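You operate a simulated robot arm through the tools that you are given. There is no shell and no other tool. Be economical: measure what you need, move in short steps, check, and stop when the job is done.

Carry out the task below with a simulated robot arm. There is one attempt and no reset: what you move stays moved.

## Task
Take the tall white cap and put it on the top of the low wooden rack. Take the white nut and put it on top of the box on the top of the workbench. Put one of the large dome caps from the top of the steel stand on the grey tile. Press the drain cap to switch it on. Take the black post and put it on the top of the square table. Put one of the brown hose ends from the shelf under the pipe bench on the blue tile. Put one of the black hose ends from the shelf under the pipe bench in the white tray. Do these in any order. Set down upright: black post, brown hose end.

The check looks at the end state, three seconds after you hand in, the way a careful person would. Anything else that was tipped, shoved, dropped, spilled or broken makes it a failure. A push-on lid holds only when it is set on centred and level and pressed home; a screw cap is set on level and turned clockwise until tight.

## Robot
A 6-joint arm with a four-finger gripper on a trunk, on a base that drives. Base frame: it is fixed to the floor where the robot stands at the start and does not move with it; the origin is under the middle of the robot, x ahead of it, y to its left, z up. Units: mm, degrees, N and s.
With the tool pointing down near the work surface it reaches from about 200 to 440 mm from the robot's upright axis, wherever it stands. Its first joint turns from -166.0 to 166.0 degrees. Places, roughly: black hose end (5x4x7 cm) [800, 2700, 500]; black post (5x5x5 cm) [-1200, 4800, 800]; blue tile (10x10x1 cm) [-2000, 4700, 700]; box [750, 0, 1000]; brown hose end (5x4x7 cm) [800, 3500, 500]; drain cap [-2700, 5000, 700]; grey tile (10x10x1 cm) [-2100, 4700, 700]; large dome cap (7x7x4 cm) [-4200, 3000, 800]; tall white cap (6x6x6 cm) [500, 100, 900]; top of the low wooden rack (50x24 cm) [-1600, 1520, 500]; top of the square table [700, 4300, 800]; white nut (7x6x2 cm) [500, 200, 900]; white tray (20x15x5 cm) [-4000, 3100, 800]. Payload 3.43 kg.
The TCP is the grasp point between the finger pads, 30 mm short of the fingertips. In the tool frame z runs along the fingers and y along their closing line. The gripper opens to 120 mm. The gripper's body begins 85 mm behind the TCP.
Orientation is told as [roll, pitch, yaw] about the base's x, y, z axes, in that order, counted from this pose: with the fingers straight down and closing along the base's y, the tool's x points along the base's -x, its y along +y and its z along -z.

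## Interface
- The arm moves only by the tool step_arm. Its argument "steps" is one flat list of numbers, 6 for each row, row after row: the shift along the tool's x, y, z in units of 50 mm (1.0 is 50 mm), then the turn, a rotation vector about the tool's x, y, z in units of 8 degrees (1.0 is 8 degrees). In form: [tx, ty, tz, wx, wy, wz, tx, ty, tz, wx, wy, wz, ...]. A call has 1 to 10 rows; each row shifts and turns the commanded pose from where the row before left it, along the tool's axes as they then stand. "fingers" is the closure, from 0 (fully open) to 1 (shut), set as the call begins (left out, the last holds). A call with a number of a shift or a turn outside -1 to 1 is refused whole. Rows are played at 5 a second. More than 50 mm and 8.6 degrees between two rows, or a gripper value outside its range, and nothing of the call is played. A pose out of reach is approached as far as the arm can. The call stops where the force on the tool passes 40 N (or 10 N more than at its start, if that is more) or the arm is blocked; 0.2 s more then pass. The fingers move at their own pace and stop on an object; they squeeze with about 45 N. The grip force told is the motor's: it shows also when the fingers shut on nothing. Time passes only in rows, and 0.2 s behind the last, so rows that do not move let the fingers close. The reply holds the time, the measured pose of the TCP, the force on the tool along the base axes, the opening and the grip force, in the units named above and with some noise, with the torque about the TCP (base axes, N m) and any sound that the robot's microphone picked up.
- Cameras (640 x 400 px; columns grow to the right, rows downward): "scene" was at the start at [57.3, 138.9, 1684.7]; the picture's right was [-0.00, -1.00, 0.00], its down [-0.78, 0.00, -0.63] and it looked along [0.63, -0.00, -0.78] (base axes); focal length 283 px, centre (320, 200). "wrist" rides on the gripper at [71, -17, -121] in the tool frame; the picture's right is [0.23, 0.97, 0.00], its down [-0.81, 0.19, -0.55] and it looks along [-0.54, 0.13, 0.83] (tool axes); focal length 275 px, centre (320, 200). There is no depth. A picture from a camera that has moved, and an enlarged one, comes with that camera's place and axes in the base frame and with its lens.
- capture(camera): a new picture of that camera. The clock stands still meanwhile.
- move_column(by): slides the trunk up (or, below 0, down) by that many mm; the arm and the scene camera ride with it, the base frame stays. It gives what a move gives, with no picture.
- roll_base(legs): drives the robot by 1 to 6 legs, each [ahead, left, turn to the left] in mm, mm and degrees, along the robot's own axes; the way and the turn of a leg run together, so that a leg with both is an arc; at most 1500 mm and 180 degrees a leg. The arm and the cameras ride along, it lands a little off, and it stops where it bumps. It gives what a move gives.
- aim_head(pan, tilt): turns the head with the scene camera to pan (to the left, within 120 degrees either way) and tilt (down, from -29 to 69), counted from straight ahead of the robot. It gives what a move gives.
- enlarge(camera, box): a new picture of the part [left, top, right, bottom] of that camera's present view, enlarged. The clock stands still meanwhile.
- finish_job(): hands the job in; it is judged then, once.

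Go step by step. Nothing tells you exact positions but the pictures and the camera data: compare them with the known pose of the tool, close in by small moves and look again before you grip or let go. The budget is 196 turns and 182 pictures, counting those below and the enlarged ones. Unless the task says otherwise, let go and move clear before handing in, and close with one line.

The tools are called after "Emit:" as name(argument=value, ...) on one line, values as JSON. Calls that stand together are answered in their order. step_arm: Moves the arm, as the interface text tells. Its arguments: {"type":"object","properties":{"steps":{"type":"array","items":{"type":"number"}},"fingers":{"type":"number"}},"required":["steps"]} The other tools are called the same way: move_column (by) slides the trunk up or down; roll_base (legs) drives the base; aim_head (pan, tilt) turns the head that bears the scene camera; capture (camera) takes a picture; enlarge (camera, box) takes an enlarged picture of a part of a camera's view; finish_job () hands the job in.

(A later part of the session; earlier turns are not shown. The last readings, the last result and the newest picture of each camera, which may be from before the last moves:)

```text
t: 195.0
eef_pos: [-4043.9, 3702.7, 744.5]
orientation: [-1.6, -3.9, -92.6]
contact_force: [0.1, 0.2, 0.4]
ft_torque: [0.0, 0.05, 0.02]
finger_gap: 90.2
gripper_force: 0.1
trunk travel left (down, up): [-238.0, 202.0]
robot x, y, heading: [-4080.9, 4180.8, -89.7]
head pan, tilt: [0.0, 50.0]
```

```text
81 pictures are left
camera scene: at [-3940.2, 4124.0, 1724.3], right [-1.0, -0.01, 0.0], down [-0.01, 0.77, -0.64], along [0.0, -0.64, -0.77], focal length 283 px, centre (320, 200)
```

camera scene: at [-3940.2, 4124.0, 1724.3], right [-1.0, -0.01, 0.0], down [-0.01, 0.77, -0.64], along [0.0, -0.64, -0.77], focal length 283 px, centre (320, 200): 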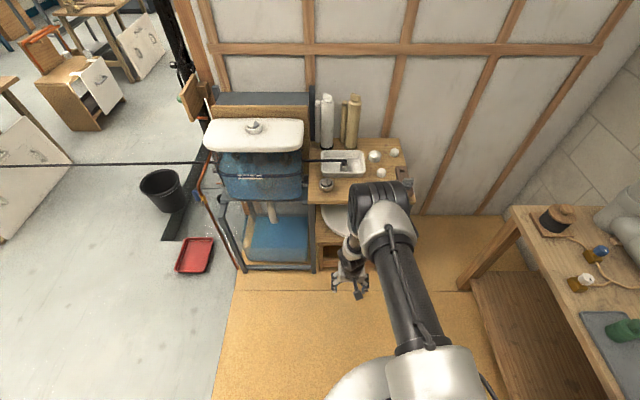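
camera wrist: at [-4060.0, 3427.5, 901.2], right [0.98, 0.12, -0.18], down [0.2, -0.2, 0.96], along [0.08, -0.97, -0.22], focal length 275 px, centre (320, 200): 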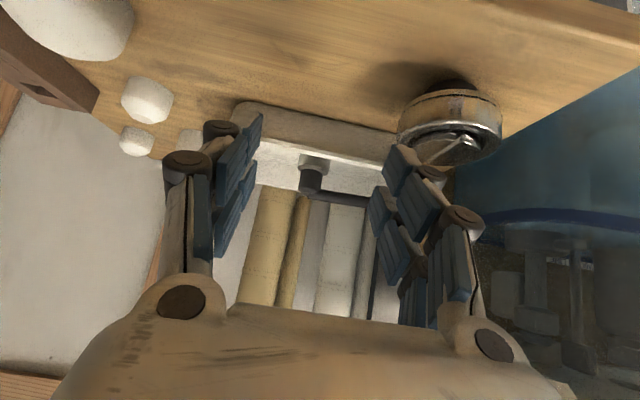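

I'll raise and level the tool, then drive so the front dome cap is about 400 mm ahead.

Emit:
step_arm(steps=[0.2, 0, -0.9, 0, 0.48, 0, 0.2, 0, -0.9, 0, 0, -0.3, 0.2, 0, -0.9, 0, 0, 0, 0.2, 0, -0.9, 0, 0, 0, 0.2, 0, -0.9, 0, 0, 0])

Emit:
roll_base(legs=[[500, -135, 0]])

Emit:
capture(camera="wrist")

Emit:
capture(camera="scene")

```text
t: 196.2
eef_pos: [-4038.5, 3755.4, 970.4]
orientation: [-1.6, 0.2, -90.3]
contact_force: [1.5, -0.1, -0.2]
ft_torque: [-0.03, -0.03, 0.0]
finger_gap: 90.0
gripper_force: 0.3
trunk travel left (down, up): [-238.0, 202.0]
robot x, y, heading: [-4084.1, 4181.7, -89.7]
head pan, tilt: [0.0, 50.0]
```

```text
t: 199.2
eef_pos: [-4171.1, 3254.5, 968.7]
orientation: [-1.7, 0.3, -90.4]
contact_force: [0.1, -0.5, -0.5]
ft_torque: [0.02, -0.02, 0.03]
finger_gap: 89.9
gripper_force: 0.2
trunk travel left (down, up): [-238.0, 202.0]
robot x, y, heading: [-4212.8, 3680.9, -89.6]
head pan, tilt: [0.0, 50.0]
```

```text
80 pictures are left
camera wrist: at [-4183.8, 3325.3, 1089.4], right [0.97, 0.22, -0.03], down [0.2, -0.81, 0.55], along [0.1, -0.54, -0.84], focal length 275 px, centre (320, 200)
```

wrist: 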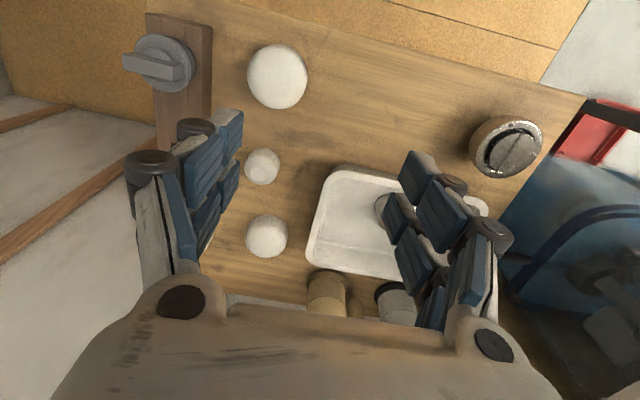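

```text
79 pictures are left
camera scene: at [-4071.5, 3623.8, 1724.2], right [-1.0, 0.0, 0.0], down [0.0, 0.77, -0.64], along [0.0, -0.64, -0.77], focal length 283 px, centre (320, 200)
```

scene: 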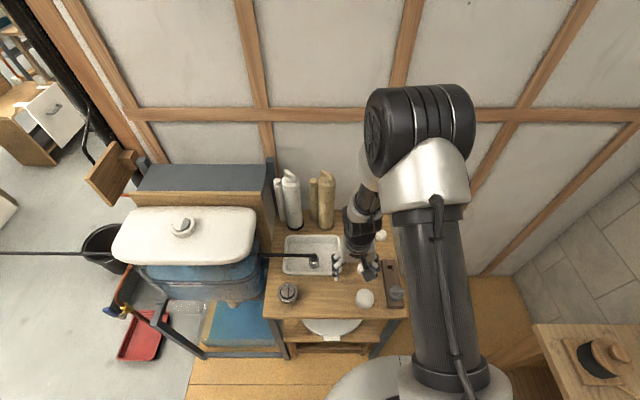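

The front large dome is at (-4220, 3272) with room on both sides. I'll move above it and go down part way.

Emit:
step_arm(steps=[0, -0.97, 0, 0, 0, 0, 0.35, 0, 0.8, 0, 0, 0, 0, 0, 1, 0, 0, 0])

Emit:
capture(camera="wrist")

```text
t: 200.0
eef_pos: [-4222.6, 3272.7, 878.9]
orientation: [-1.5, 0.2, -90.4]
contact_force: [-0.8, -1.1, 0.4]
ft_torque: [0.0, -0.02, 0.02]
finger_gap: 89.9
gripper_force: 0.0
trunk travel left (down, up): [-238.0, 202.0]
robot x, y, heading: [-4211.2, 3682.1, -89.7]
head pan, tilt: [0.0, 50.0]
```

```text
78 pictures are left
camera wrist: at [-4236.4, 3343.2, 999.2], right [0.97, 0.22, -0.02], down [0.2, -0.81, 0.55], along [0.1, -0.54, -0.84], focal length 275 px, centre (320, 200)
```

wrist: 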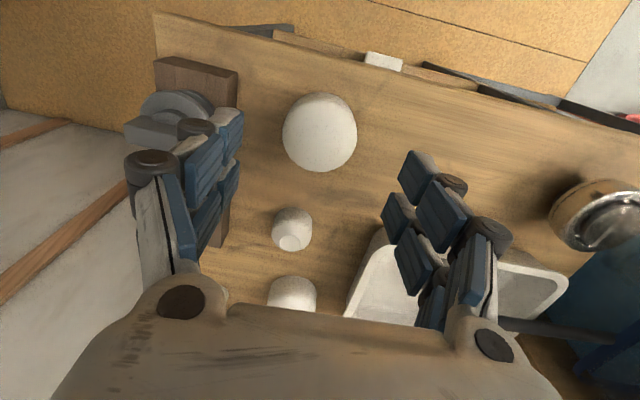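

The dome is centred. I'll narrow the fingers to clear the plane, then go down.

Emit:
step_arm(steps=[0, -0.05, 0, 0, 0, 0, 0, 0, 0, 0, 0, 0, 0, 0, 0.65, 0, 0, 0, 0, 0, 0.65, 0, 0, 0], fingers=0.32)

Emit:
capture(camera="wrist")

```text
t: 201.0
eef_pos: [-4225.6, 3274.4, 815.3]
orientation: [-1.6, 0.2, -91.5]
contact_force: [0.0, -0.3, -0.8]
ft_torque: [0.04, 0.01, 0.01]
finger_gap: 81.5
gripper_force: 0.1
trunk travel left (down, up): [-238.0, 202.0]
robot x, y, heading: [-4215.3, 3682.7, -89.8]
head pan, tilt: [0.0, 50.0]
```

```text
77 pictures are left
camera wrist: at [-4238.1, 3344.4, 935.4], right [0.98, 0.21, -0.03], down [0.19, -0.82, 0.54], along [0.09, -0.54, -0.84], focal length 275 px, centre (320, 200)
```

wrist: 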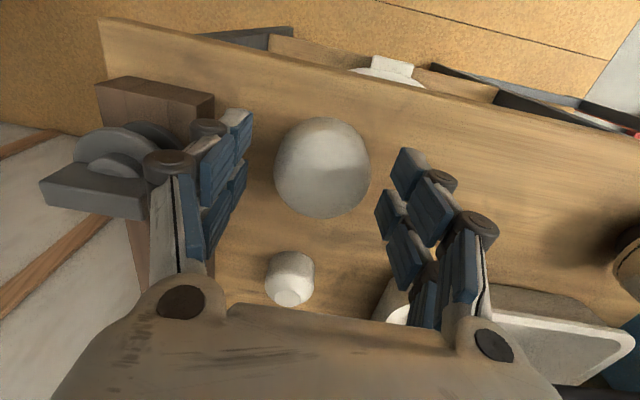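

I'll lower 5 mm more and close.

Emit:
step_arm(steps=[0, 0, 0.1, 0, 0, 0])

Emit:
step_arm(steps=[0, 0, 0, 0, 0, 0, 0, 0, 0, 0, 0, 0, 0, 0, 0, 0, 0, 0], fingers=1)

Emit:
step_arm(steps=[0, 0, -0.5, 0, 0, 0, 0, 0, -1, 0, 0, 0, 0, 0, -1, 0, 0, 0])

Emit:
capture(camera="wrist")

```text
t: 201.4
eef_pos: [-4225.3, 3273.7, 810.9]
orientation: [-1.6, 0.1, -90.3]
contact_force: [0.3, 0.4, -1.1]
ft_torque: [0.01, 0.02, 0.02]
finger_gap: 81.6
gripper_force: 0.0
trunk travel left (down, up): [-238.0, 202.0]
robot x, y, heading: [-4214.4, 3679.2, -89.9]
head pan, tilt: [0.0, 50.0]
```

```text
t: 202.2
eef_pos: [-4226.2, 3273.0, 811.5]
orientation: [-1.6, 0.1, -90.3]
contact_force: [0.0, -0.4, 3.8]
ft_torque: [0.0, 0.02, 0.0]
finger_gap: 60.1
gripper_force: 37.0
trunk travel left (down, up): [-238.0, 202.0]
robot x, y, heading: [-4211.3, 3680.1, -90.0]
head pan, tilt: [0.0, 50.0]
```

```text
t: 203.0
eef_pos: [-4223.6, 3275.2, 936.5]
orientation: [-2.0, 0.2, -87.4]
contact_force: [2.9, 1.8, -0.1]
ft_torque: [-0.1, 0.22, -0.17]
finger_gap: 59.4
gripper_force: 44.7
trunk travel left (down, up): [-238.0, 202.0]
robot x, y, heading: [-4208.7, 3686.6, -90.0]
head pan, tilt: [0.0, 50.0]
```

```text
76 pictures are left
camera wrist: at [-4239.7, 3345.0, 1056.5], right [0.96, 0.28, -0.03], down [0.25, -0.8, 0.54], along [0.12, -0.53, -0.84], focal length 275 px, centre (320, 200)
```

wrist: 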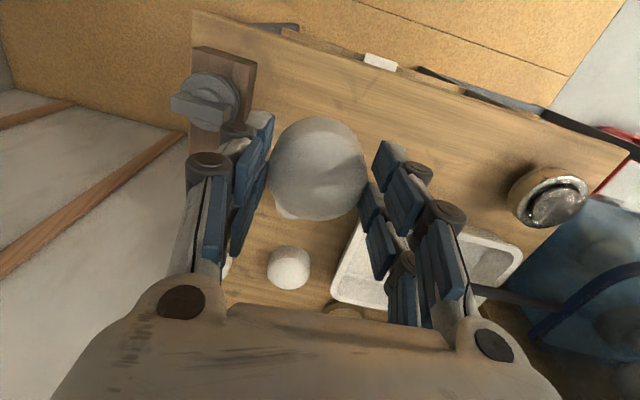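

The dome cap is held. I'll back off, drive to the sink counter where the tiles are and look.

Emit:
roll_base(legs=[[-270, 0, 0], [0, 0, 90], [1400, 0, 0], [750, 0, 0], [0, 0, 90]])

Emit:
aim_head(pan=0, tilt=40)

Emit:
capture(camera="scene")

```text
t: 222.8
eef_pos: [-2050.0, 4373.7, 935.9]
orientation: [-1.7, 0.1, 89.0]
contact_force: [0.3, 1.1, 0.2]
ft_torque: [-0.04, 0.01, -0.02]
finger_gap: 59.1
gripper_force: 45.1
trunk travel left (down, up): [-238.0, 202.0]
robot x, y, heading: [-2060.9, 3966.9, 89.7]
head pan, tilt: [0.0, 50.0]
```

```text
t: 223.5
eef_pos: [-2050.2, 4375.4, 935.9]
orientation: [-1.6, 0.2, 89.0]
contact_force: [-0.2, 0.2, 0.5]
ft_torque: [-0.01, 0.04, -0.03]
finger_gap: 59.2
gripper_force: 44.7
trunk travel left (down, up): [-238.0, 202.0]
robot x, y, heading: [-2062.4, 3968.1, 89.6]
head pan, tilt: [0.0, 40.0]
```

```text
75 pictures are left
camera scene: at [-2201.8, 4032.4, 1738.3], right [1.0, -0.01, 0.0], down [0.0, -0.64, -0.77], along [0.01, 0.77, -0.64], focal length 283 px, centre (320, 200)
```

scene: 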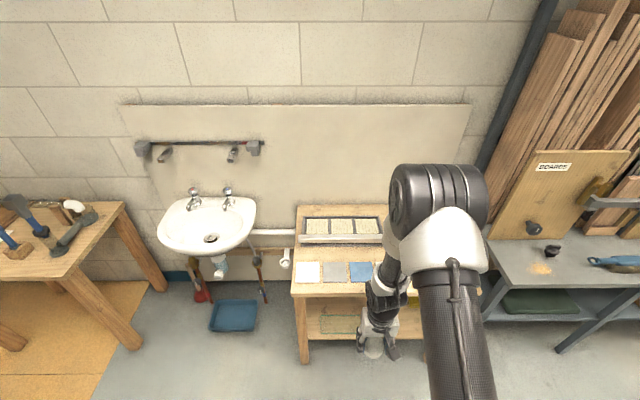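

I can see the white, grey and blue tiles on the table beside the sink. I'll zoom in to measure them.

Emit:
enlarge(camera="scene", box=[285, 200, 413, 300])

Emit:
capture(camera="wrist")

```text
4.00 times, centred on (349, 250) of scene
camera zoom: at [-2201.8, 4032.4, 1738.3], right [1.0, -0.01, 0.0], down [0.0, -0.64, -0.77], along [0.01, 0.77, -0.64], focal length 1132 px, centre (204, 0)
```

zoom: 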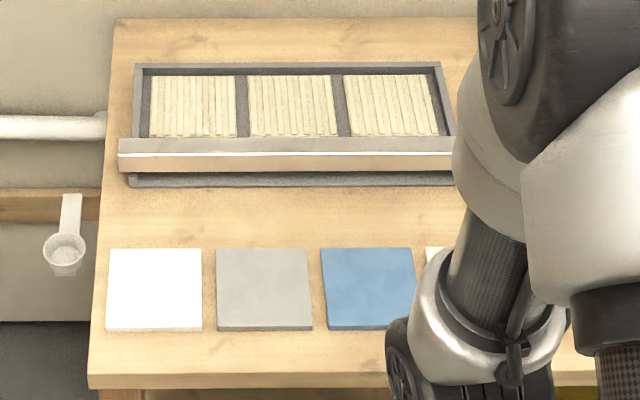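

```text
73 pictures are left
camera wrist: at [-2038.3, 4303.5, 1055.7], right [-0.98, -0.21, -0.03], down [-0.19, 0.82, 0.55], along [-0.1, 0.54, -0.84], focal length 275 px, centre (320, 200)
```

wrist: 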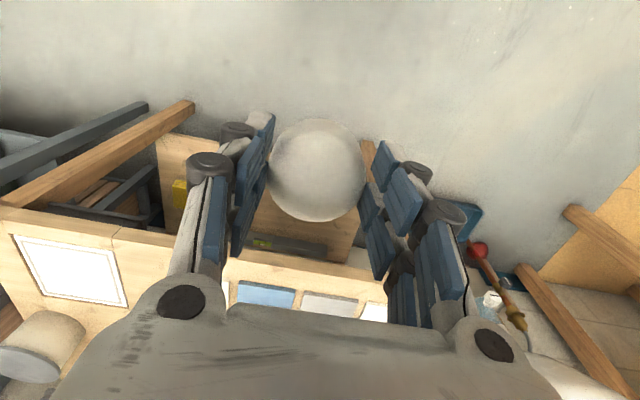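

The grey tile is at about (-2125, 4785, 705). I'll drive up so the cap is above it.

Emit:
roll_base(legs=[[390, 70, 0]])

Emit:
capture(camera="wrist")

Emit:
capture(camera="scene")

```text
t: 226.0
eef_pos: [-2119.3, 4769.0, 935.4]
orientation: [-1.5, 0.2, 89.2]
contact_force: [0.6, 0.1, 0.0]
ft_torque: [-0.04, -0.02, 0.02]
finger_gap: 59.2
gripper_force: 44.7
trunk travel left (down, up): [-238.0, 202.0]
robot x, y, heading: [-2132.0, 4358.4, 89.6]
head pan, tilt: [0.0, 40.0]
```

```text
72 pictures are left
camera wrist: at [-2106.9, 4697.5, 1055.6], right [-0.98, -0.22, -0.03], down [-0.19, 0.82, 0.54], along [-0.1, 0.54, -0.84], focal length 275 px, centre (320, 200)
```

wrist: 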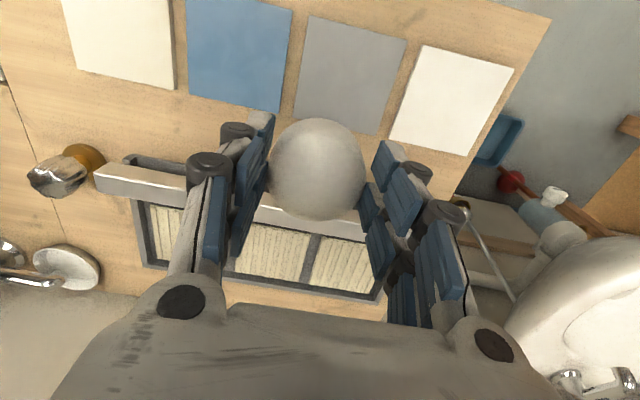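

```text
71 pictures are left
camera scene: at [-2270.0, 4426.5, 1738.3], right [1.0, -0.01, 0.0], down [0.0, -0.64, -0.77], along [0.0, 0.77, -0.64], focal length 283 px, centre (320, 200)
```

scene: 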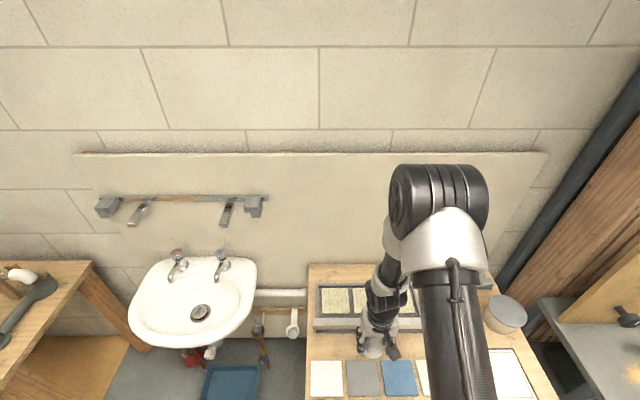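

Combining the views, the tile top is at z about 765 and its centre about (-2136, 4740). I'll shift over it and go down part way.

Emit:
step_arm(steps=[0.58, 0.34, 0, 0, 0, 0, 0, 0, 0.9, 0, 0, 0, 0, 0, 0.8, 0, 0, 0])

Emit:
capture(camera="wrist")

```text
t: 226.8
eef_pos: [-2127.0, 4735.3, 868.5]
orientation: [-3.6, 0.6, 75.8]
contact_force: [-0.7, 1.7, -0.7]
ft_torque: [-0.13, -0.09, -0.01]
finger_gap: 59.0
gripper_force: 45.1
out of reach, approached as far as the arm can: row 2
trunk travel left (down, up): [-238.0, 202.0]
robot x, y, heading: [-2131.9, 4359.3, 89.7]
head pan, tilt: [0.0, 40.0]
```

```text
70 pictures are left
camera wrist: at [-2134.8, 4664.5, 989.7], right [-1.0, 0.01, -0.06], down [-0.02, 0.85, 0.53], along [0.06, 0.53, -0.84], focal length 275 px, centre (320, 200)
```

wrist: 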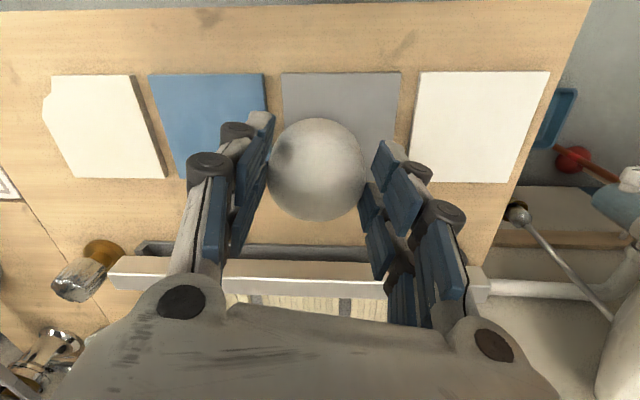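

The yaw drifted by the reach limit. I'll back the base 30 mm and extend, restoring the yaw.

Emit:
roll_base(legs=[[-40, 0, 0]])

Emit:
step_arm(steps=[-0.4, 0, 0, 0, 0, 0, -0.4, 0, 0, 0, 0, 0])

Emit:
capture(camera="wrist")

```text
t: 227.7
eef_pos: [-2132.9, 4699.3, 869.4]
orientation: [-1.7, 0.1, 89.1]
contact_force: [-0.2, -0.5, -0.3]
ft_torque: [0.06, 0.01, 0.02]
finger_gap: 59.1
gripper_force: 45.0
trunk travel left (down, up): [-238.0, 202.0]
robot x, y, heading: [-2131.2, 4321.3, 89.7]
head pan, tilt: [0.0, 40.0]
```

```text
t: 228.3
eef_pos: [-2131.2, 4721.4, 868.3]
orientation: [-2.0, 0.1, 89.1]
contact_force: [-0.1, 0.2, -0.4]
ft_torque: [-0.01, 0.02, -0.03]
finger_gap: 59.2
gripper_force: 45.1
out of reach, approached as far as the arm can: row 1, 2
trunk travel left (down, up): [-238.0, 202.0]
robot x, y, heading: [-2130.7, 4317.8, 89.5]
head pan, tilt: [0.0, 40.0]
```

```text
69 pictures are left
camera wrist: at [-2119.7, 4649.3, 988.7], right [-0.98, -0.22, -0.03], down [-0.2, 0.82, 0.54], along [-0.09, 0.54, -0.84], focal length 275 px, centre (320, 200)
```

wrist: 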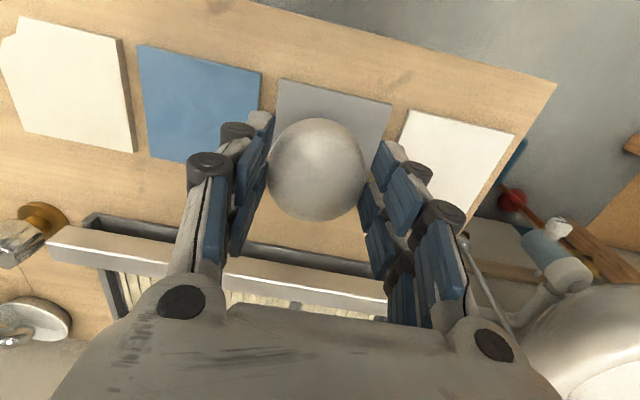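

The tile centre is confirmed near (-2134, 4741). I'll nudge the base forward 20 mm and lower with the trunk.

Emit:
roll_base(legs=[[20, 3, 0]])

Emit:
move_column(by=-45)

Emit:
capture(camera="wrist")

Emit:
enlarge(camera="scene", box=[290, 300, 450, 400])

```text
t: 229.1
eef_pos: [-2132.7, 4741.9, 868.1]
orientation: [-1.9, 0.2, 89.1]
contact_force: [-0.5, 0.2, -0.8]
ft_torque: [-0.07, 0.0, -0.01]
finger_gap: 59.1
gripper_force: 44.8
trunk travel left (down, up): [-238.0, 202.0]
robot x, y, heading: [-2131.3, 4340.4, 89.5]
head pan, tilt: [0.0, 40.0]
```

```text
t: 229.9
eef_pos: [-2133.7, 4741.0, 824.1]
orientation: [-2.0, 0.1, 89.1]
contact_force: [-0.3, 0.9, -0.5]
ft_torque: [0.0, -0.01, 0.03]
finger_gap: 59.2
gripper_force: 44.8
trunk travel left (down, up): [-193.0, 247.0]
robot x, y, heading: [-2136.0, 4341.6, 89.8]
head pan, tilt: [0.0, 40.0]
```

```text
68 pictures are left
camera wrist: at [-2122.6, 4668.9, 943.9], right [-0.98, -0.22, -0.03], down [-0.2, 0.81, 0.54], along [-0.09, 0.54, -0.84], focal length 275 px, centre (320, 200)
```

wrist: 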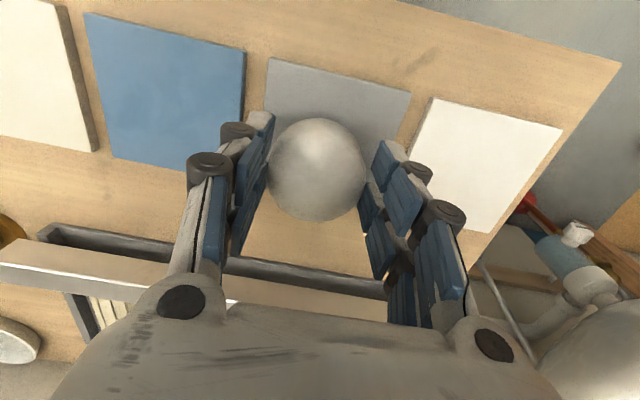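

```text
4.00 times, centred on (370, 350) of scene
camera zoom: at [-2272.9, 4406.1, 1693.4], right [1.0, -0.01, 0.0], down [0.0, -0.64, -0.77], along [0.0, 0.77, -0.64], focal length 1132 px, centre (120, -400)
```

zoom: 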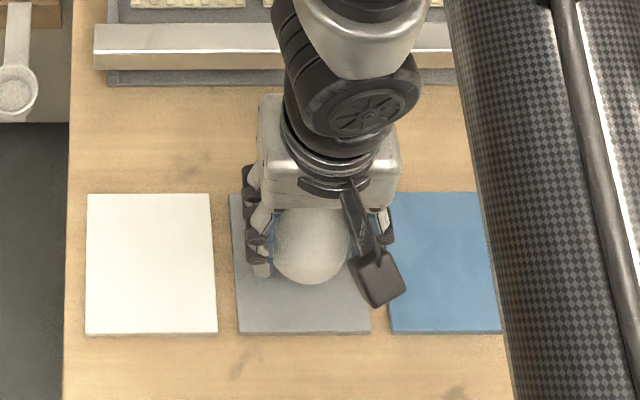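

The cap is centred over the grey tile. I'll lower it to contact.

Emit:
move_column(by=-14)

Emit:
move_column(by=-5)

Emit:
move_column(by=-4)

```text
t: 230.6
eef_pos: [-2133.6, 4739.4, 810.2]
orientation: [-2.0, 0.1, 89.1]
contact_force: [1.6, -0.2, -1.2]
ft_torque: [-0.01, 0.03, 0.01]
finger_gap: 58.9
gripper_force: 44.8
trunk travel left (down, up): [-179.0, 261.0]
robot x, y, heading: [-2133.6, 4345.2, 89.5]
head pan, tilt: [0.0, 40.0]
```

```text
t: 231.1
eef_pos: [-2133.5, 4740.1, 805.2]
orientation: [-1.9, 0.1, 89.1]
contact_force: [1.3, 0.6, -0.9]
ft_torque: [0.01, 0.0, -0.04]
finger_gap: 58.9
gripper_force: 45.1
trunk travel left (down, up): [-174.0, 266.0]
robot x, y, heading: [-2135.0, 4342.0, 89.8]
head pan, tilt: [0.0, 40.0]
```

```text
t: 231.6
eef_pos: [-2135.6, 4740.3, 800.6]
orientation: [-2.0, -0.1, 89.1]
contact_force: [-0.4, -1.5, 16.1]
ft_torque: [-0.02, 0.4, 0.05]
finger_gap: 59.2
gripper_force: 45.1
trunk travel left (down, up): [-170.0, 270.0]
robot x, y, heading: [-2137.4, 4340.8, 89.7]
head pan, tilt: [0.0, 40.0]
```

Contact, so I'll release and rise.

Emit:
step_arm(steps=[0, 0, 0, 0, 0, 0, 0, 0, 0, 0, 0, 0, 0, 0, 0, 0, 0, 0], fingers=0.3)

Emit:
move_column(by=150)

Emit:
capture(camera="wrist")

Emit:
capture(camera="scene")

```text
t: 232.4
eef_pos: [-2133.6, 4739.6, 800.7]
orientation: [-2.1, 0.2, 89.1]
contact_force: [-0.3, -0.6, -0.1]
ft_torque: [0.02, 0.0, 0.0]
finger_gap: 83.8
gripper_force: 0.1
trunk travel left (down, up): [-170.0, 270.0]
robot x, y, heading: [-2136.0, 4341.8, 89.4]
head pan, tilt: [0.0, 40.0]
```

```text
t: 234.2
eef_pos: [-2133.9, 4741.3, 950.5]
orientation: [-2.0, 0.1, 89.1]
contact_force: [0.9, -0.1, -0.4]
ft_torque: [-0.03, -0.04, -0.03]
finger_gap: 83.7
gripper_force: 0.1
trunk travel left (down, up): [-320.0, 120.0]
robot x, y, heading: [-2135.4, 4338.5, 89.7]
head pan, tilt: [0.0, 40.0]
```

```text
66 pictures are left
camera wrist: at [-2122.6, 4668.9, 1070.7], right [-0.98, -0.22, -0.03], down [-0.2, 0.82, 0.54], along [-0.09, 0.54, -0.84], focal length 275 px, centre (320, 200)
```

wrist: 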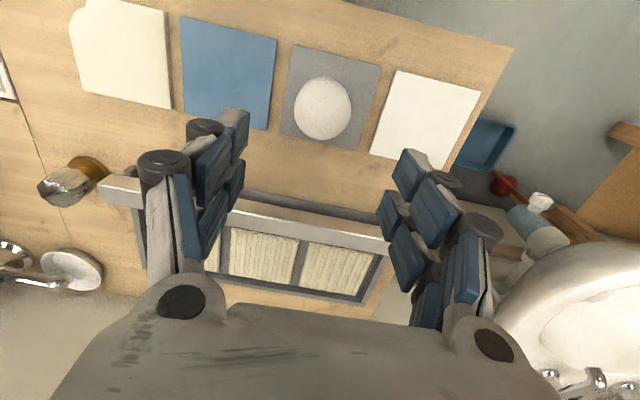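

```text
65 pictures are left
camera scene: at [-2272.9, 4406.3, 1820.2], right [1.0, -0.01, 0.0], down [0.0, -0.64, -0.77], along [0.0, 0.77, -0.64], focal length 283 px, centre (320, 200)
```

scene: 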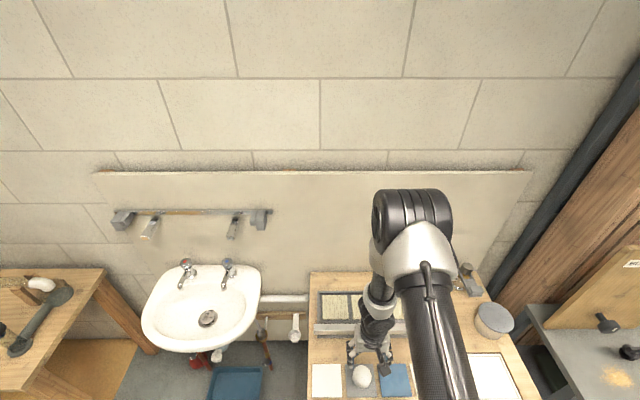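

The dome cap sits on the grey tile, and the blue tile is at about (-2028, 4737, 762). Next is the drain cap in the sink: I'll move in front of it with the fingers closed.

Emit:
roll_base(legs=[[-100, 0, 0], [180, 600, 0]])

Emit:
step_arm(steps=[0, 0, -0.9, 0, 0, 0, 0, 0, -0.9, 0, 0, 0, 0, 0, -0.9, 0, 0, 0], fingers=1)

Emit:
move_column(by=-120)

Emit:
capture(camera="wrist")

Emit:
capture(camera="scene")

```text
t: 238.4
eef_pos: [-2731.7, 4823.8, 950.8]
orientation: [-2.1, 0.2, 89.1]
contact_force: [0.4, 0.3, 0.4]
ft_torque: [-0.03, 0.0, 0.0]
finger_gap: 84.2
gripper_force: 0.0
trunk travel left (down, up): [-320.0, 120.0]
robot x, y, heading: [-2731.5, 4420.9, 89.6]
head pan, tilt: [0.0, 40.0]
```

```text
t: 239.2
eef_pos: [-2736.8, 4822.3, 1085.9]
orientation: [-2.0, 0.2, 89.1]
contact_force: [-0.8, 0.5, -0.1]
ft_torque: [0.04, 0.0, -0.01]
finger_gap: 24.0
gripper_force: 2.8
trunk travel left (down, up): [-320.0, 120.0]
robot x, y, heading: [-2735.7, 4425.5, 89.6]
head pan, tilt: [0.0, 40.0]
```

```text
t: 240.7
eef_pos: [-2735.8, 4824.7, 965.8]
orientation: [-1.9, 0.1, 89.1]
contact_force: [0.7, -0.1, 0.0]
ft_torque: [0.03, -0.02, 0.01]
finger_gap: 0.0
gripper_force: 33.2
trunk travel left (down, up): [-200.0, 240.0]
robot x, y, heading: [-2733.2, 4424.8, 89.8]
head pan, tilt: [0.0, 40.0]
```

```text
64 pictures are left
camera wrist: at [-2725.6, 4752.4, 1085.7], right [-0.98, -0.22, -0.03], down [-0.2, 0.81, 0.54], along [-0.09, 0.54, -0.84], focal length 275 px, centre (320, 200)
```

wrist: 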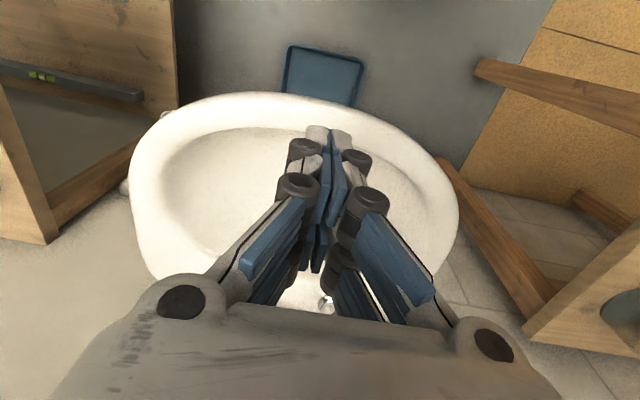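

```text
63 pictures are left
camera scene: at [-2871.7, 4489.1, 1700.5], right [1.0, -0.01, 0.0], down [0.0, -0.64, -0.77], along [0.0, 0.77, -0.64], focal length 283 px, centre (320, 200)
```

scene: 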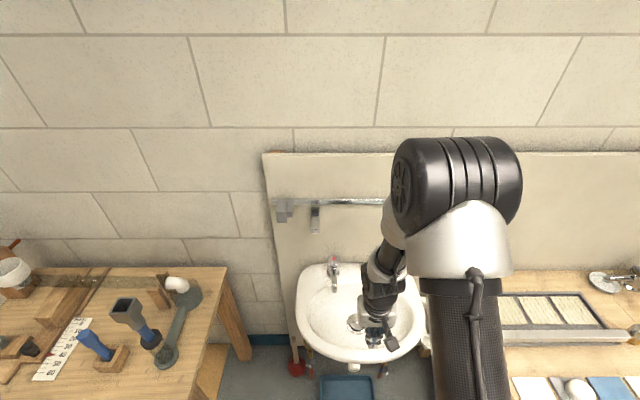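

I'll zoom in on the sink to find the drain cap.

Emit:
enlarge(camera="scene", box=[290, 260, 434, 380])

```text
3.33 times, centred on (362, 320) of scene
camera zoom: at [-2871.7, 4489.1, 1700.5], right [1.0, -0.01, 0.0], down [0.0, -0.64, -0.77], along [0.0, 0.77, -0.64], focal length 943 px, centre (180, -200)
```

zoom: 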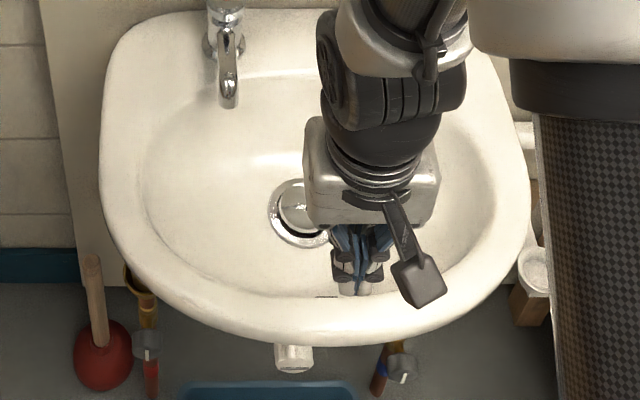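

The drain cap is at about (-2739, 4994, 698), between the two spouts. I'll move above it and go down part way.

Emit:
step_arm(steps=[-0.845, 0.03, 0, 0, 0, 0, -0.845, 0.03, 0, 0, 0, 0, -0.845, 0, 0, 0, 0, 0, -0.845, 0, 0, 0, 0, 0, 0, 0, 0.9, 0, 0, 0, 0, 0, 0.9, 0, 0, 0])

Emit:
capture(camera="wrist")

Emit:
enlarge(camera="scene", box=[290, 260, 434, 380])

```text
t: 242.1
eef_pos: [-2734.5, 4993.9, 874.9]
orientation: [-2.0, 0.1, 89.1]
contact_force: [0.1, 0.5, 1.5]
ft_torque: [-0.03, 0.0, -0.02]
finger_gap: 0.1
gripper_force: 33.2
trunk travel left (down, up): [-200.0, 240.0]
robot x, y, heading: [-2730.3, 4425.8, 89.8]
head pan, tilt: [0.0, 40.0]
```

```text
61 pictures are left
camera wrist: at [-2722.6, 4922.1, 995.4], right [-0.98, -0.21, -0.03], down [-0.2, 0.81, 0.55], along [-0.09, 0.54, -0.84], focal length 275 px, centre (320, 200)
```

wrist: 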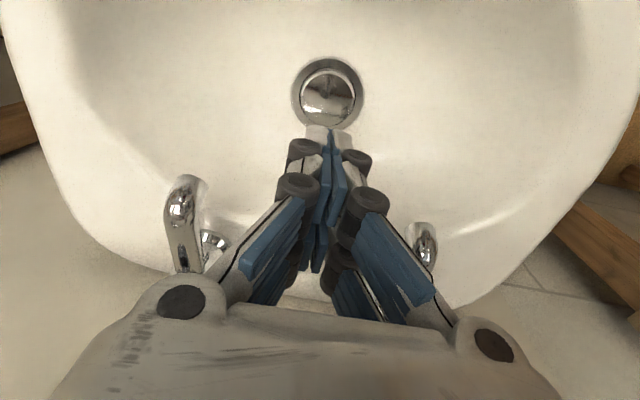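

```text
3.33 times, centred on (362, 320) of scene
camera zoom: at [-2871.7, 4490.0, 1700.3], right [1.0, -0.01, 0.0], down [0.0, -0.64, -0.77], along [0.0, 0.77, -0.64], focal length 943 px, centre (180, -200)
```

zoom: 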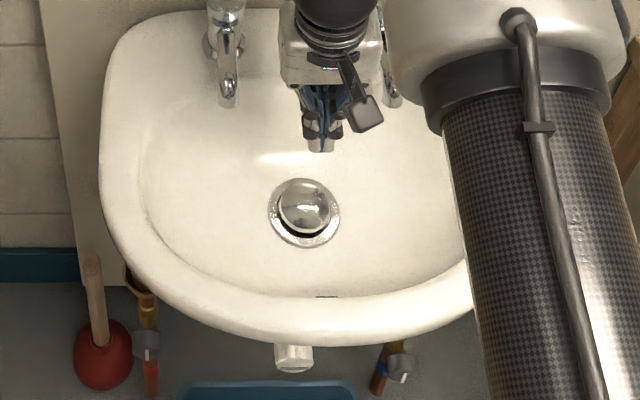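

The drain cap is just below, slightly nearer to me. I'll go down further and re-check the alignment.

Emit:
step_arm(steps=[0.15, 0, 0.75, 0, 0, 0, 0, 0, 0.6, 0, 0, 0])

Emit:
capture(camera="wrist")

```text
t: 242.7
eef_pos: [-2732.5, 4986.6, 808.4]
orientation: [-1.9, 0.2, 89.1]
contact_force: [-0.3, 0.1, -0.1]
ft_torque: [0.0, -0.02, -0.03]
finger_gap: 0.1
gripper_force: 33.1
trunk travel left (down, up): [-200.0, 240.0]
robot x, y, heading: [-2733.2, 4424.5, 89.5]
head pan, tilt: [0.0, 40.0]
```

```text
59 pictures are left
camera wrist: at [-2720.8, 4914.1, 927.3], right [-0.98, -0.21, -0.03], down [-0.2, 0.81, 0.55], along [-0.09, 0.54, -0.84], focal length 275 px, centre (320, 200)
```

wrist: 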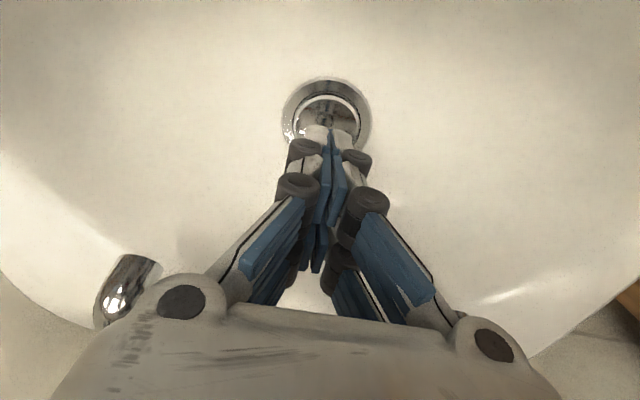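

I'll shift 5 mm nearer and press down in small steps, watching the force and sound.

Emit:
step_arm(steps=[0.1, 0.02, 0.4, 0, 0, 0, 0, 0, 0.4, 0, 0, 0])

Emit:
capture(camera="wrist")

```text
t: 243.3
eef_pos: [-2731.9, 4980.9, 768.4]
orientation: [-2.0, 0.1, 89.0]
contact_force: [-0.6, 0.0, 0.9]
ft_torque: [-0.01, 0.0, -0.04]
finger_gap: 0.0
gripper_force: 33.6
trunk travel left (down, up): [-200.0, 240.0]
robot x, y, heading: [-2735.1, 4424.1, 89.9]
head pan, tilt: [0.0, 40.0]
```

```text
58 pictures are left
camera wrist: at [-2720.9, 4908.7, 887.8], right [-0.98, -0.22, -0.03], down [-0.2, 0.81, 0.54], along [-0.09, 0.54, -0.84], focal length 275 px, centre (320, 200)
```

wrist: 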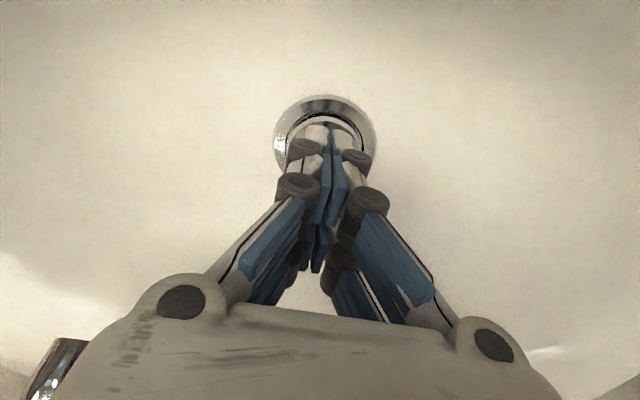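

Well aligned. I'll keep pressing down.

Emit:
step_arm(steps=[0, 0, 0.3, 0, 0, 0, 0, 0, 0.2, 0, 0, 0, 0, 0, 0.1, 0, 0, 0, 0, 0, 0.1, 0, 0, 0])

Emit:
step_arm(steps=[0, 0, 0.1, 0, 0, 0, 0, 0, 0.1, 0, 0, 0])

Emit:
capture(camera="wrist")

```text
t: 244.3
eef_pos: [-2731.0, 4980.5, 733.1]
orientation: [-2.0, 0.1, 89.0]
contact_force: [0.3, -0.2, 1.0]
ft_torque: [-0.01, 0.0, 0.02]
finger_gap: 0.0
gripper_force: 33.5
trunk travel left (down, up): [-200.0, 240.0]
robot x, y, heading: [-2736.5, 4425.3, 89.7]
head pan, tilt: [0.0, 40.0]
```

```text
t: 244.9
eef_pos: [-2729.3, 4979.9, 726.2]
orientation: [-2.0, -0.1, 89.2]
contact_force: [-4.4, -6.2, 27.6]
ft_torque: [0.1, 0.23, 0.08]
finger_gap: 0.0
gripper_force: 33.6
trunk travel left (down, up): [-200.0, 240.0]
robot x, y, heading: [-2732.1, 4424.6, 89.4]
head pan, tilt: [0.0, 40.0]
heard: click
```

```text
57 pictures are left
camera wrist: at [-2718.9, 4907.8, 845.5], right [-0.98, -0.22, -0.03], down [-0.2, 0.81, 0.55], along [-0.09, 0.54, -0.84], focal length 275 px, centre (320, 200)
```

wrist: 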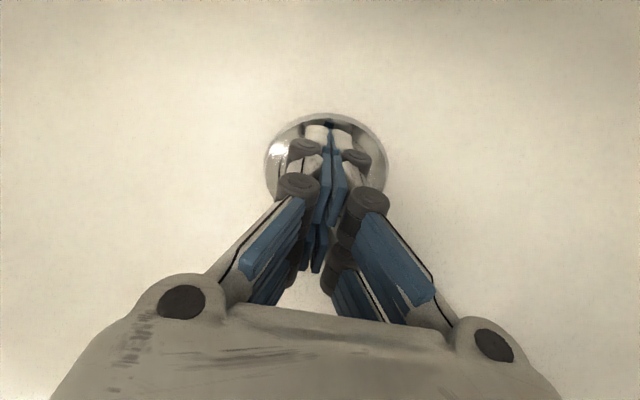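

A click: the drain cap is switched on. I'll rise straight up, retract and drive to the bench with the black post.

Emit:
step_arm(steps=[0, 0, -0.9, 0, 0, 0, 0, 0, -0.9, 0, 0, 0, 0, 0, -0.9, 0, 0, 0, 0, 0, -0.9, 0, 0, 0, 0, 0, -0.9, 0, 0, 0, 0.8, 0, -0.3, 0, 0, 0, 0.8, 0, -0.3, 0, 0, 0, 0.8, 0, 0, 0, 0, 0, 0.8, 0, 0, 0, 0, 0])

Emit:
roll_base(legs=[[-280, 0, 0], [0, -1450, 0]])

Emit:
capture(camera="scene")

```text
t: 246.9
eef_pos: [-2741.3, 4818.8, 978.1]
orientation: [-2.0, 0.0, 89.1]
contact_force: [-0.3, -1.1, -0.1]
ft_torque: [0.02, 0.01, 0.02]
finger_gap: 0.0
gripper_force: 33.9
trunk travel left (down, up): [-200.0, 240.0]
robot x, y, heading: [-2736.4, 4424.4, 89.6]
head pan, tilt: [0.0, 40.0]
```

```text
t: 255.7
eef_pos: [-1290.9, 4532.6, 978.4]
orientation: [-2.0, 0.1, 89.2]
contact_force: [0.1, -0.6, -0.1]
ft_torque: [0.01, -0.01, 0.0]
finger_gap: 0.0
gripper_force: 33.8
trunk travel left (down, up): [-200.0, 240.0]
robot x, y, heading: [-1280.1, 4134.3, 89.8]
head pan, tilt: [0.0, 40.0]
```

```text
56 pictures are left
camera scene: at [-1419.5, 4201.3, 1700.4], right [1.0, 0.0, 0.0], down [0.0, -0.64, -0.77], along [0.0, 0.77, -0.64], focal length 283 px, centre (320, 200)
```

scene: 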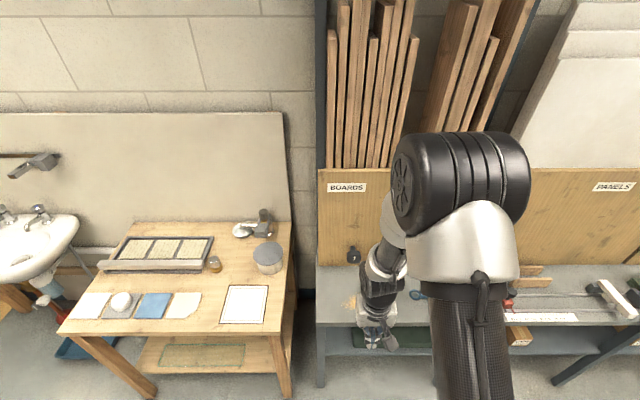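

I'll zoom in on the black object.

Emit:
enlarge(camera="scene", box=[320, 220, 420, 340])

Emit:
capture(camera="wrist")

```text
3.33 times, centred on (370, 280) of scene
camera zoom: at [-1419.5, 4201.3, 1700.4], right [1.0, 0.0, 0.0], down [0.0, -0.64, -0.77], along [0.0, 0.77, -0.64], focal length 943 px, centre (153, -67)
```

zoom: 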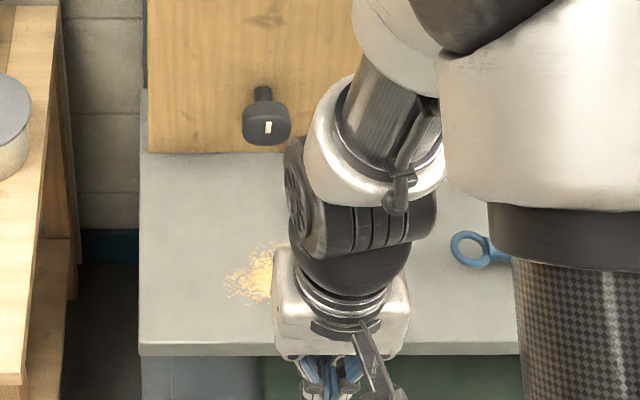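

```text
54 pictures are left
camera wrist: at [-1278.8, 4460.6, 1097.8], right [-0.98, -0.22, -0.03], down [-0.2, 0.81, 0.54], along [-0.09, 0.54, -0.84], focal length 275 px, centre (320, 200)
```

wrist: 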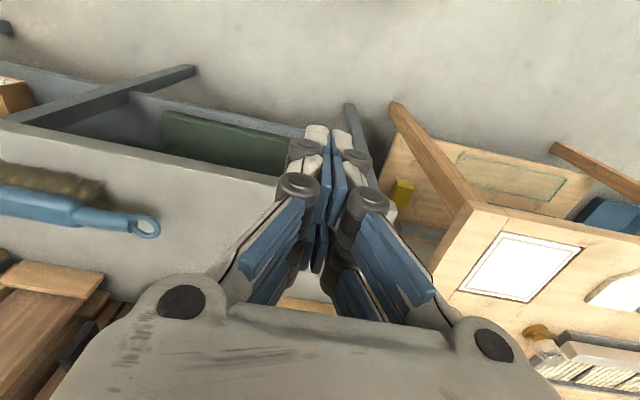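

That knob is part of the panel, and the post is hidden behind the arm at about (-1248, 4784). I'll shift right and forward to see it.

Emit:
roll_base(legs=[[200, -200, 0]])

Emit:
capture(camera="scene")

Emit:
capture(camera="wrist")

```text
t: 257.7
eef_pos: [-1091.2, 4731.1, 977.9]
orientation: [-2.0, 0.0, 89.2]
contact_force: [0.4, 0.7, 0.1]
ft_torque: [-0.07, -0.01, -0.03]
finger_gap: 0.0
gripper_force: 33.5
trunk travel left (down, up): [-200.0, 240.0]
robot x, y, heading: [-1082.2, 4338.0, 89.9]
head pan, tilt: [0.0, 40.0]
```

```text
53 pictures are left
camera scene: at [-1220.5, 4400.2, 1700.4], right [1.0, 0.0, 0.0], down [0.0, -0.64, -0.77], along [0.0, 0.77, -0.64], focal length 283 px, centre (320, 200)
```

scene: 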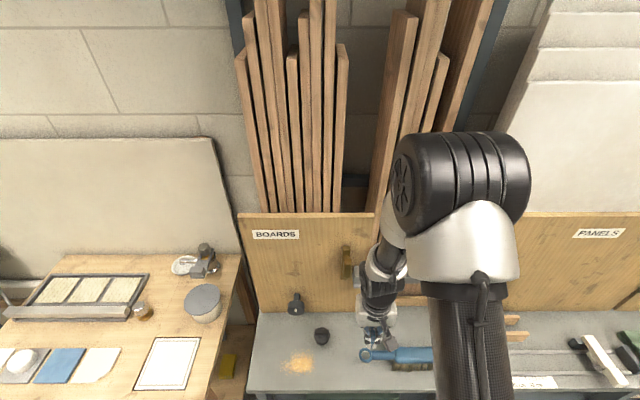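

```text
52 pictures are left
camera wrist: at [-1079.9, 4659.1, 1097.7], right [-0.98, -0.22, -0.03], down [-0.2, 0.82, 0.54], along [-0.09, 0.54, -0.84], focal length 275 px, centre (320, 200)
```

wrist: 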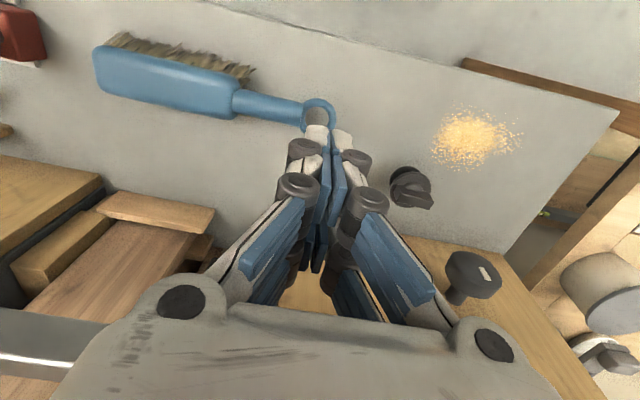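

The post is at about (-1214, 4806, 804). I'll move above it with the fingers open.

Emit:
step_arm(steps=[-0.5, 0.82, 0, 0, 0, 0, -0.5, 0.82, 0, 0, 0, 0, -0.5, 0.82, 0, 0, 0, 0, 0, 0, 0.9, 0, 0, 0], fingers=0.2)

Emit:
capture(camera="wrist")

Emit:
enlarge(camera="scene", box=[290, 300, 370, 360])

```text
t: 258.7
eef_pos: [-1212.3, 4806.7, 927.9]
orientation: [-2.1, 0.2, 89.3]
contact_force: [0.7, -0.5, 0.4]
ft_torque: [-0.03, 0.01, 0.05]
finger_gap: 73.9
gripper_force: 0.1
trunk travel left (down, up): [-200.0, 240.0]
robot x, y, heading: [-1078.4, 4335.4, 89.7]
head pan, tilt: [0.0, 40.0]
```

```text
51 pictures are left
camera wrist: at [-1200.6, 4736.0, 1048.3], right [-0.98, -0.22, -0.03], down [-0.2, 0.82, 0.54], along [-0.09, 0.54, -0.84], focal length 275 px, centre (320, 200)
```

wrist: 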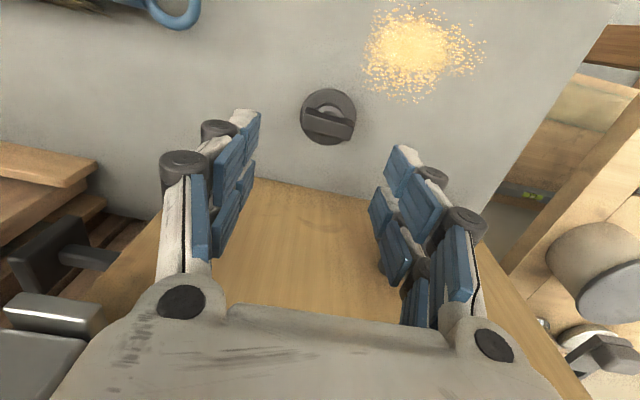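

```text
6.67 times, centred on (330, 330) of scene
camera zoom: at [-1220.8, 4400.3, 1700.3], right [1.0, 0.0, 0.0], down [0.0, -0.64, -0.77], along [0.0, 0.77, -0.64], focal length 1886 px, centre (253, -667)
```

zoom: 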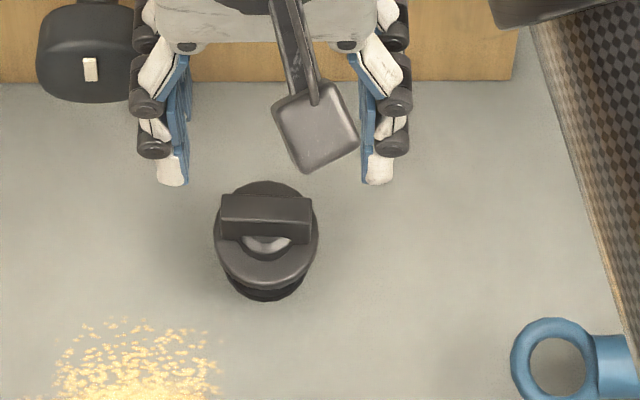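

It is a round black piece with a bar on top, about 50 mm across, and it is centred. I'll go down around it.

Emit:
step_arm(steps=[0.03, 0.04, 0.8, 0, 0, 0, 0, 0, 0.8, 0, 0, 0, 0, 0, 0.4, 0, 0, 0])

Emit:
capture(camera="wrist")

```text
t: 259.5
eef_pos: [-1211.2, 4806.6, 827.6]
orientation: [-2.0, 0.1, 89.2]
contact_force: [0.4, -0.7, -0.1]
ft_torque: [0.0, 0.05, 0.05]
finger_gap: 95.9
gripper_force: 0.1
trunk travel left (down, up): [-200.0, 240.0]
robot x, y, heading: [-1081.1, 4334.5, 89.6]
head pan, tilt: [0.0, 40.0]
```

```text
49 pictures are left
camera wrist: at [-1199.8, 4734.2, 948.2], right [-0.98, -0.22, -0.03], down [-0.2, 0.81, 0.54], along [-0.09, 0.54, -0.84], focal length 275 px, centre (320, 200)
```

wrist: 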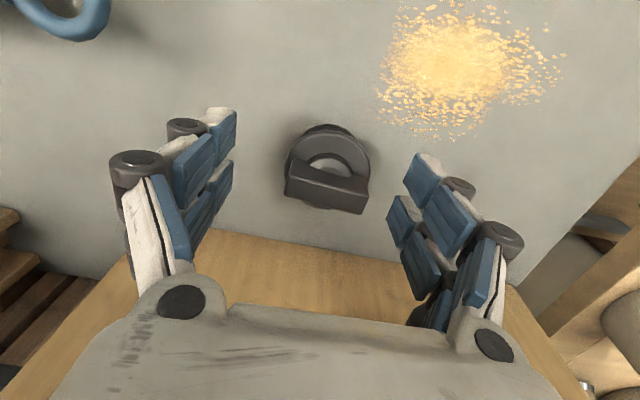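

The disc top is about at fingertip level, so I'll go down another 20 mm, watching for contact.

Emit:
step_arm(steps=[0, 0.05, 0.2, 0, 0, 0, 0, 0, 0.2, 0, 0, 0])

Emit:
capture(camera="wrist")

```text
t: 260.1
eef_pos: [-1212.9, 4805.4, 808.8]
orientation: [-2.0, 0.2, 89.2]
contact_force: [-0.6, 0.7, 0.4]
ft_torque: [0.02, -0.01, 0.01]
finger_gap: 95.9
gripper_force: 0.0
trunk travel left (down, up): [-200.0, 240.0]
robot x, y, heading: [-1081.7, 4330.1, 90.0]
head pan, tilt: [0.0, 40.0]
```

```text
48 pictures are left
camera wrist: at [-1201.3, 4734.1, 928.4], right [-0.98, -0.22, -0.03], down [-0.2, 0.81, 0.54], along [-0.09, 0.54, -0.84], focal length 275 px, centre (320, 200)
```

wrist: 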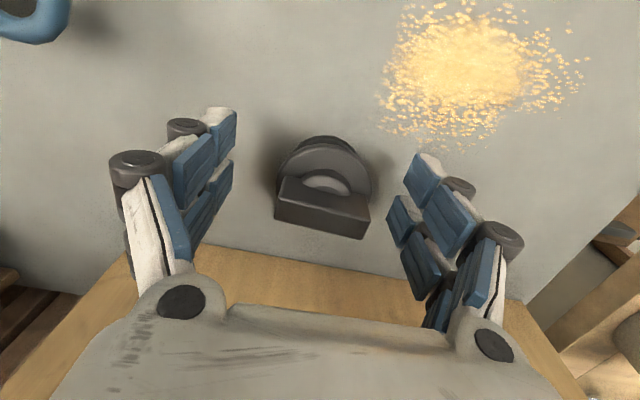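

I'll lower 6 mm more and close.

Emit:
step_arm(steps=[0, 0, 0.12, 0, 0, 0])

Emit:
step_arm(steps=[0, 0, 0, 0, 0, 0, 0, 0, 0, 0, 0, 0, 0, 0, 0, 0, 0, 0, 0, 0, 0, 0, 0, 0, 0, 0, 0, 0, 0, 0], fingers=1)

Emit:
capture(camera="wrist")

```text
t: 260.5
eef_pos: [-1211.2, 4807.2, 802.5]
orientation: [-2.0, 0.1, 89.2]
contact_force: [0.3, 0.3, -0.7]
ft_torque: [0.02, 0.0, 0.03]
finger_gap: 96.0
gripper_force: 0.1
trunk travel left (down, up): [-200.0, 240.0]
robot x, y, heading: [-1083.8, 4332.5, 89.9]
head pan, tilt: [0.0, 40.0]
```

```text
t: 261.7
eef_pos: [-1212.5, 4805.7, 802.8]
orientation: [-2.0, 0.1, 89.2]
contact_force: [-0.9, -0.1, 1.0]
ft_torque: [-0.01, 0.03, 0.0]
finger_gap: 44.6
gripper_force: 37.6
trunk travel left (down, up): [-200.0, 240.0]
robot x, y, heading: [-1081.5, 4334.0, 89.7]
head pan, tilt: [0.0, 40.0]
```

```text
47 pictures are left
camera wrist: at [-1200.8, 4734.1, 922.7], right [-0.98, -0.22, -0.03], down [-0.2, 0.81, 0.54], along [-0.09, 0.54, -0.84], focal length 275 px, centre (320, 200)
```

wrist: 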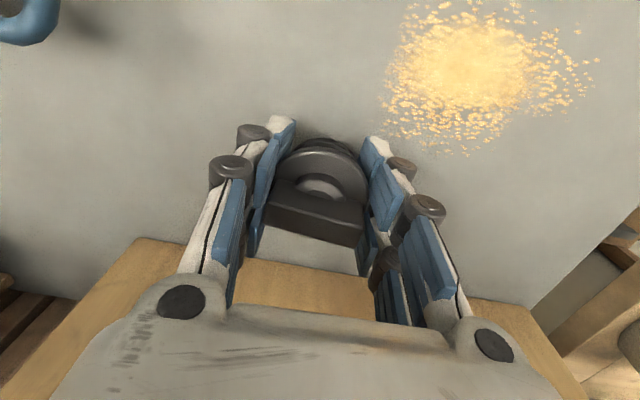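

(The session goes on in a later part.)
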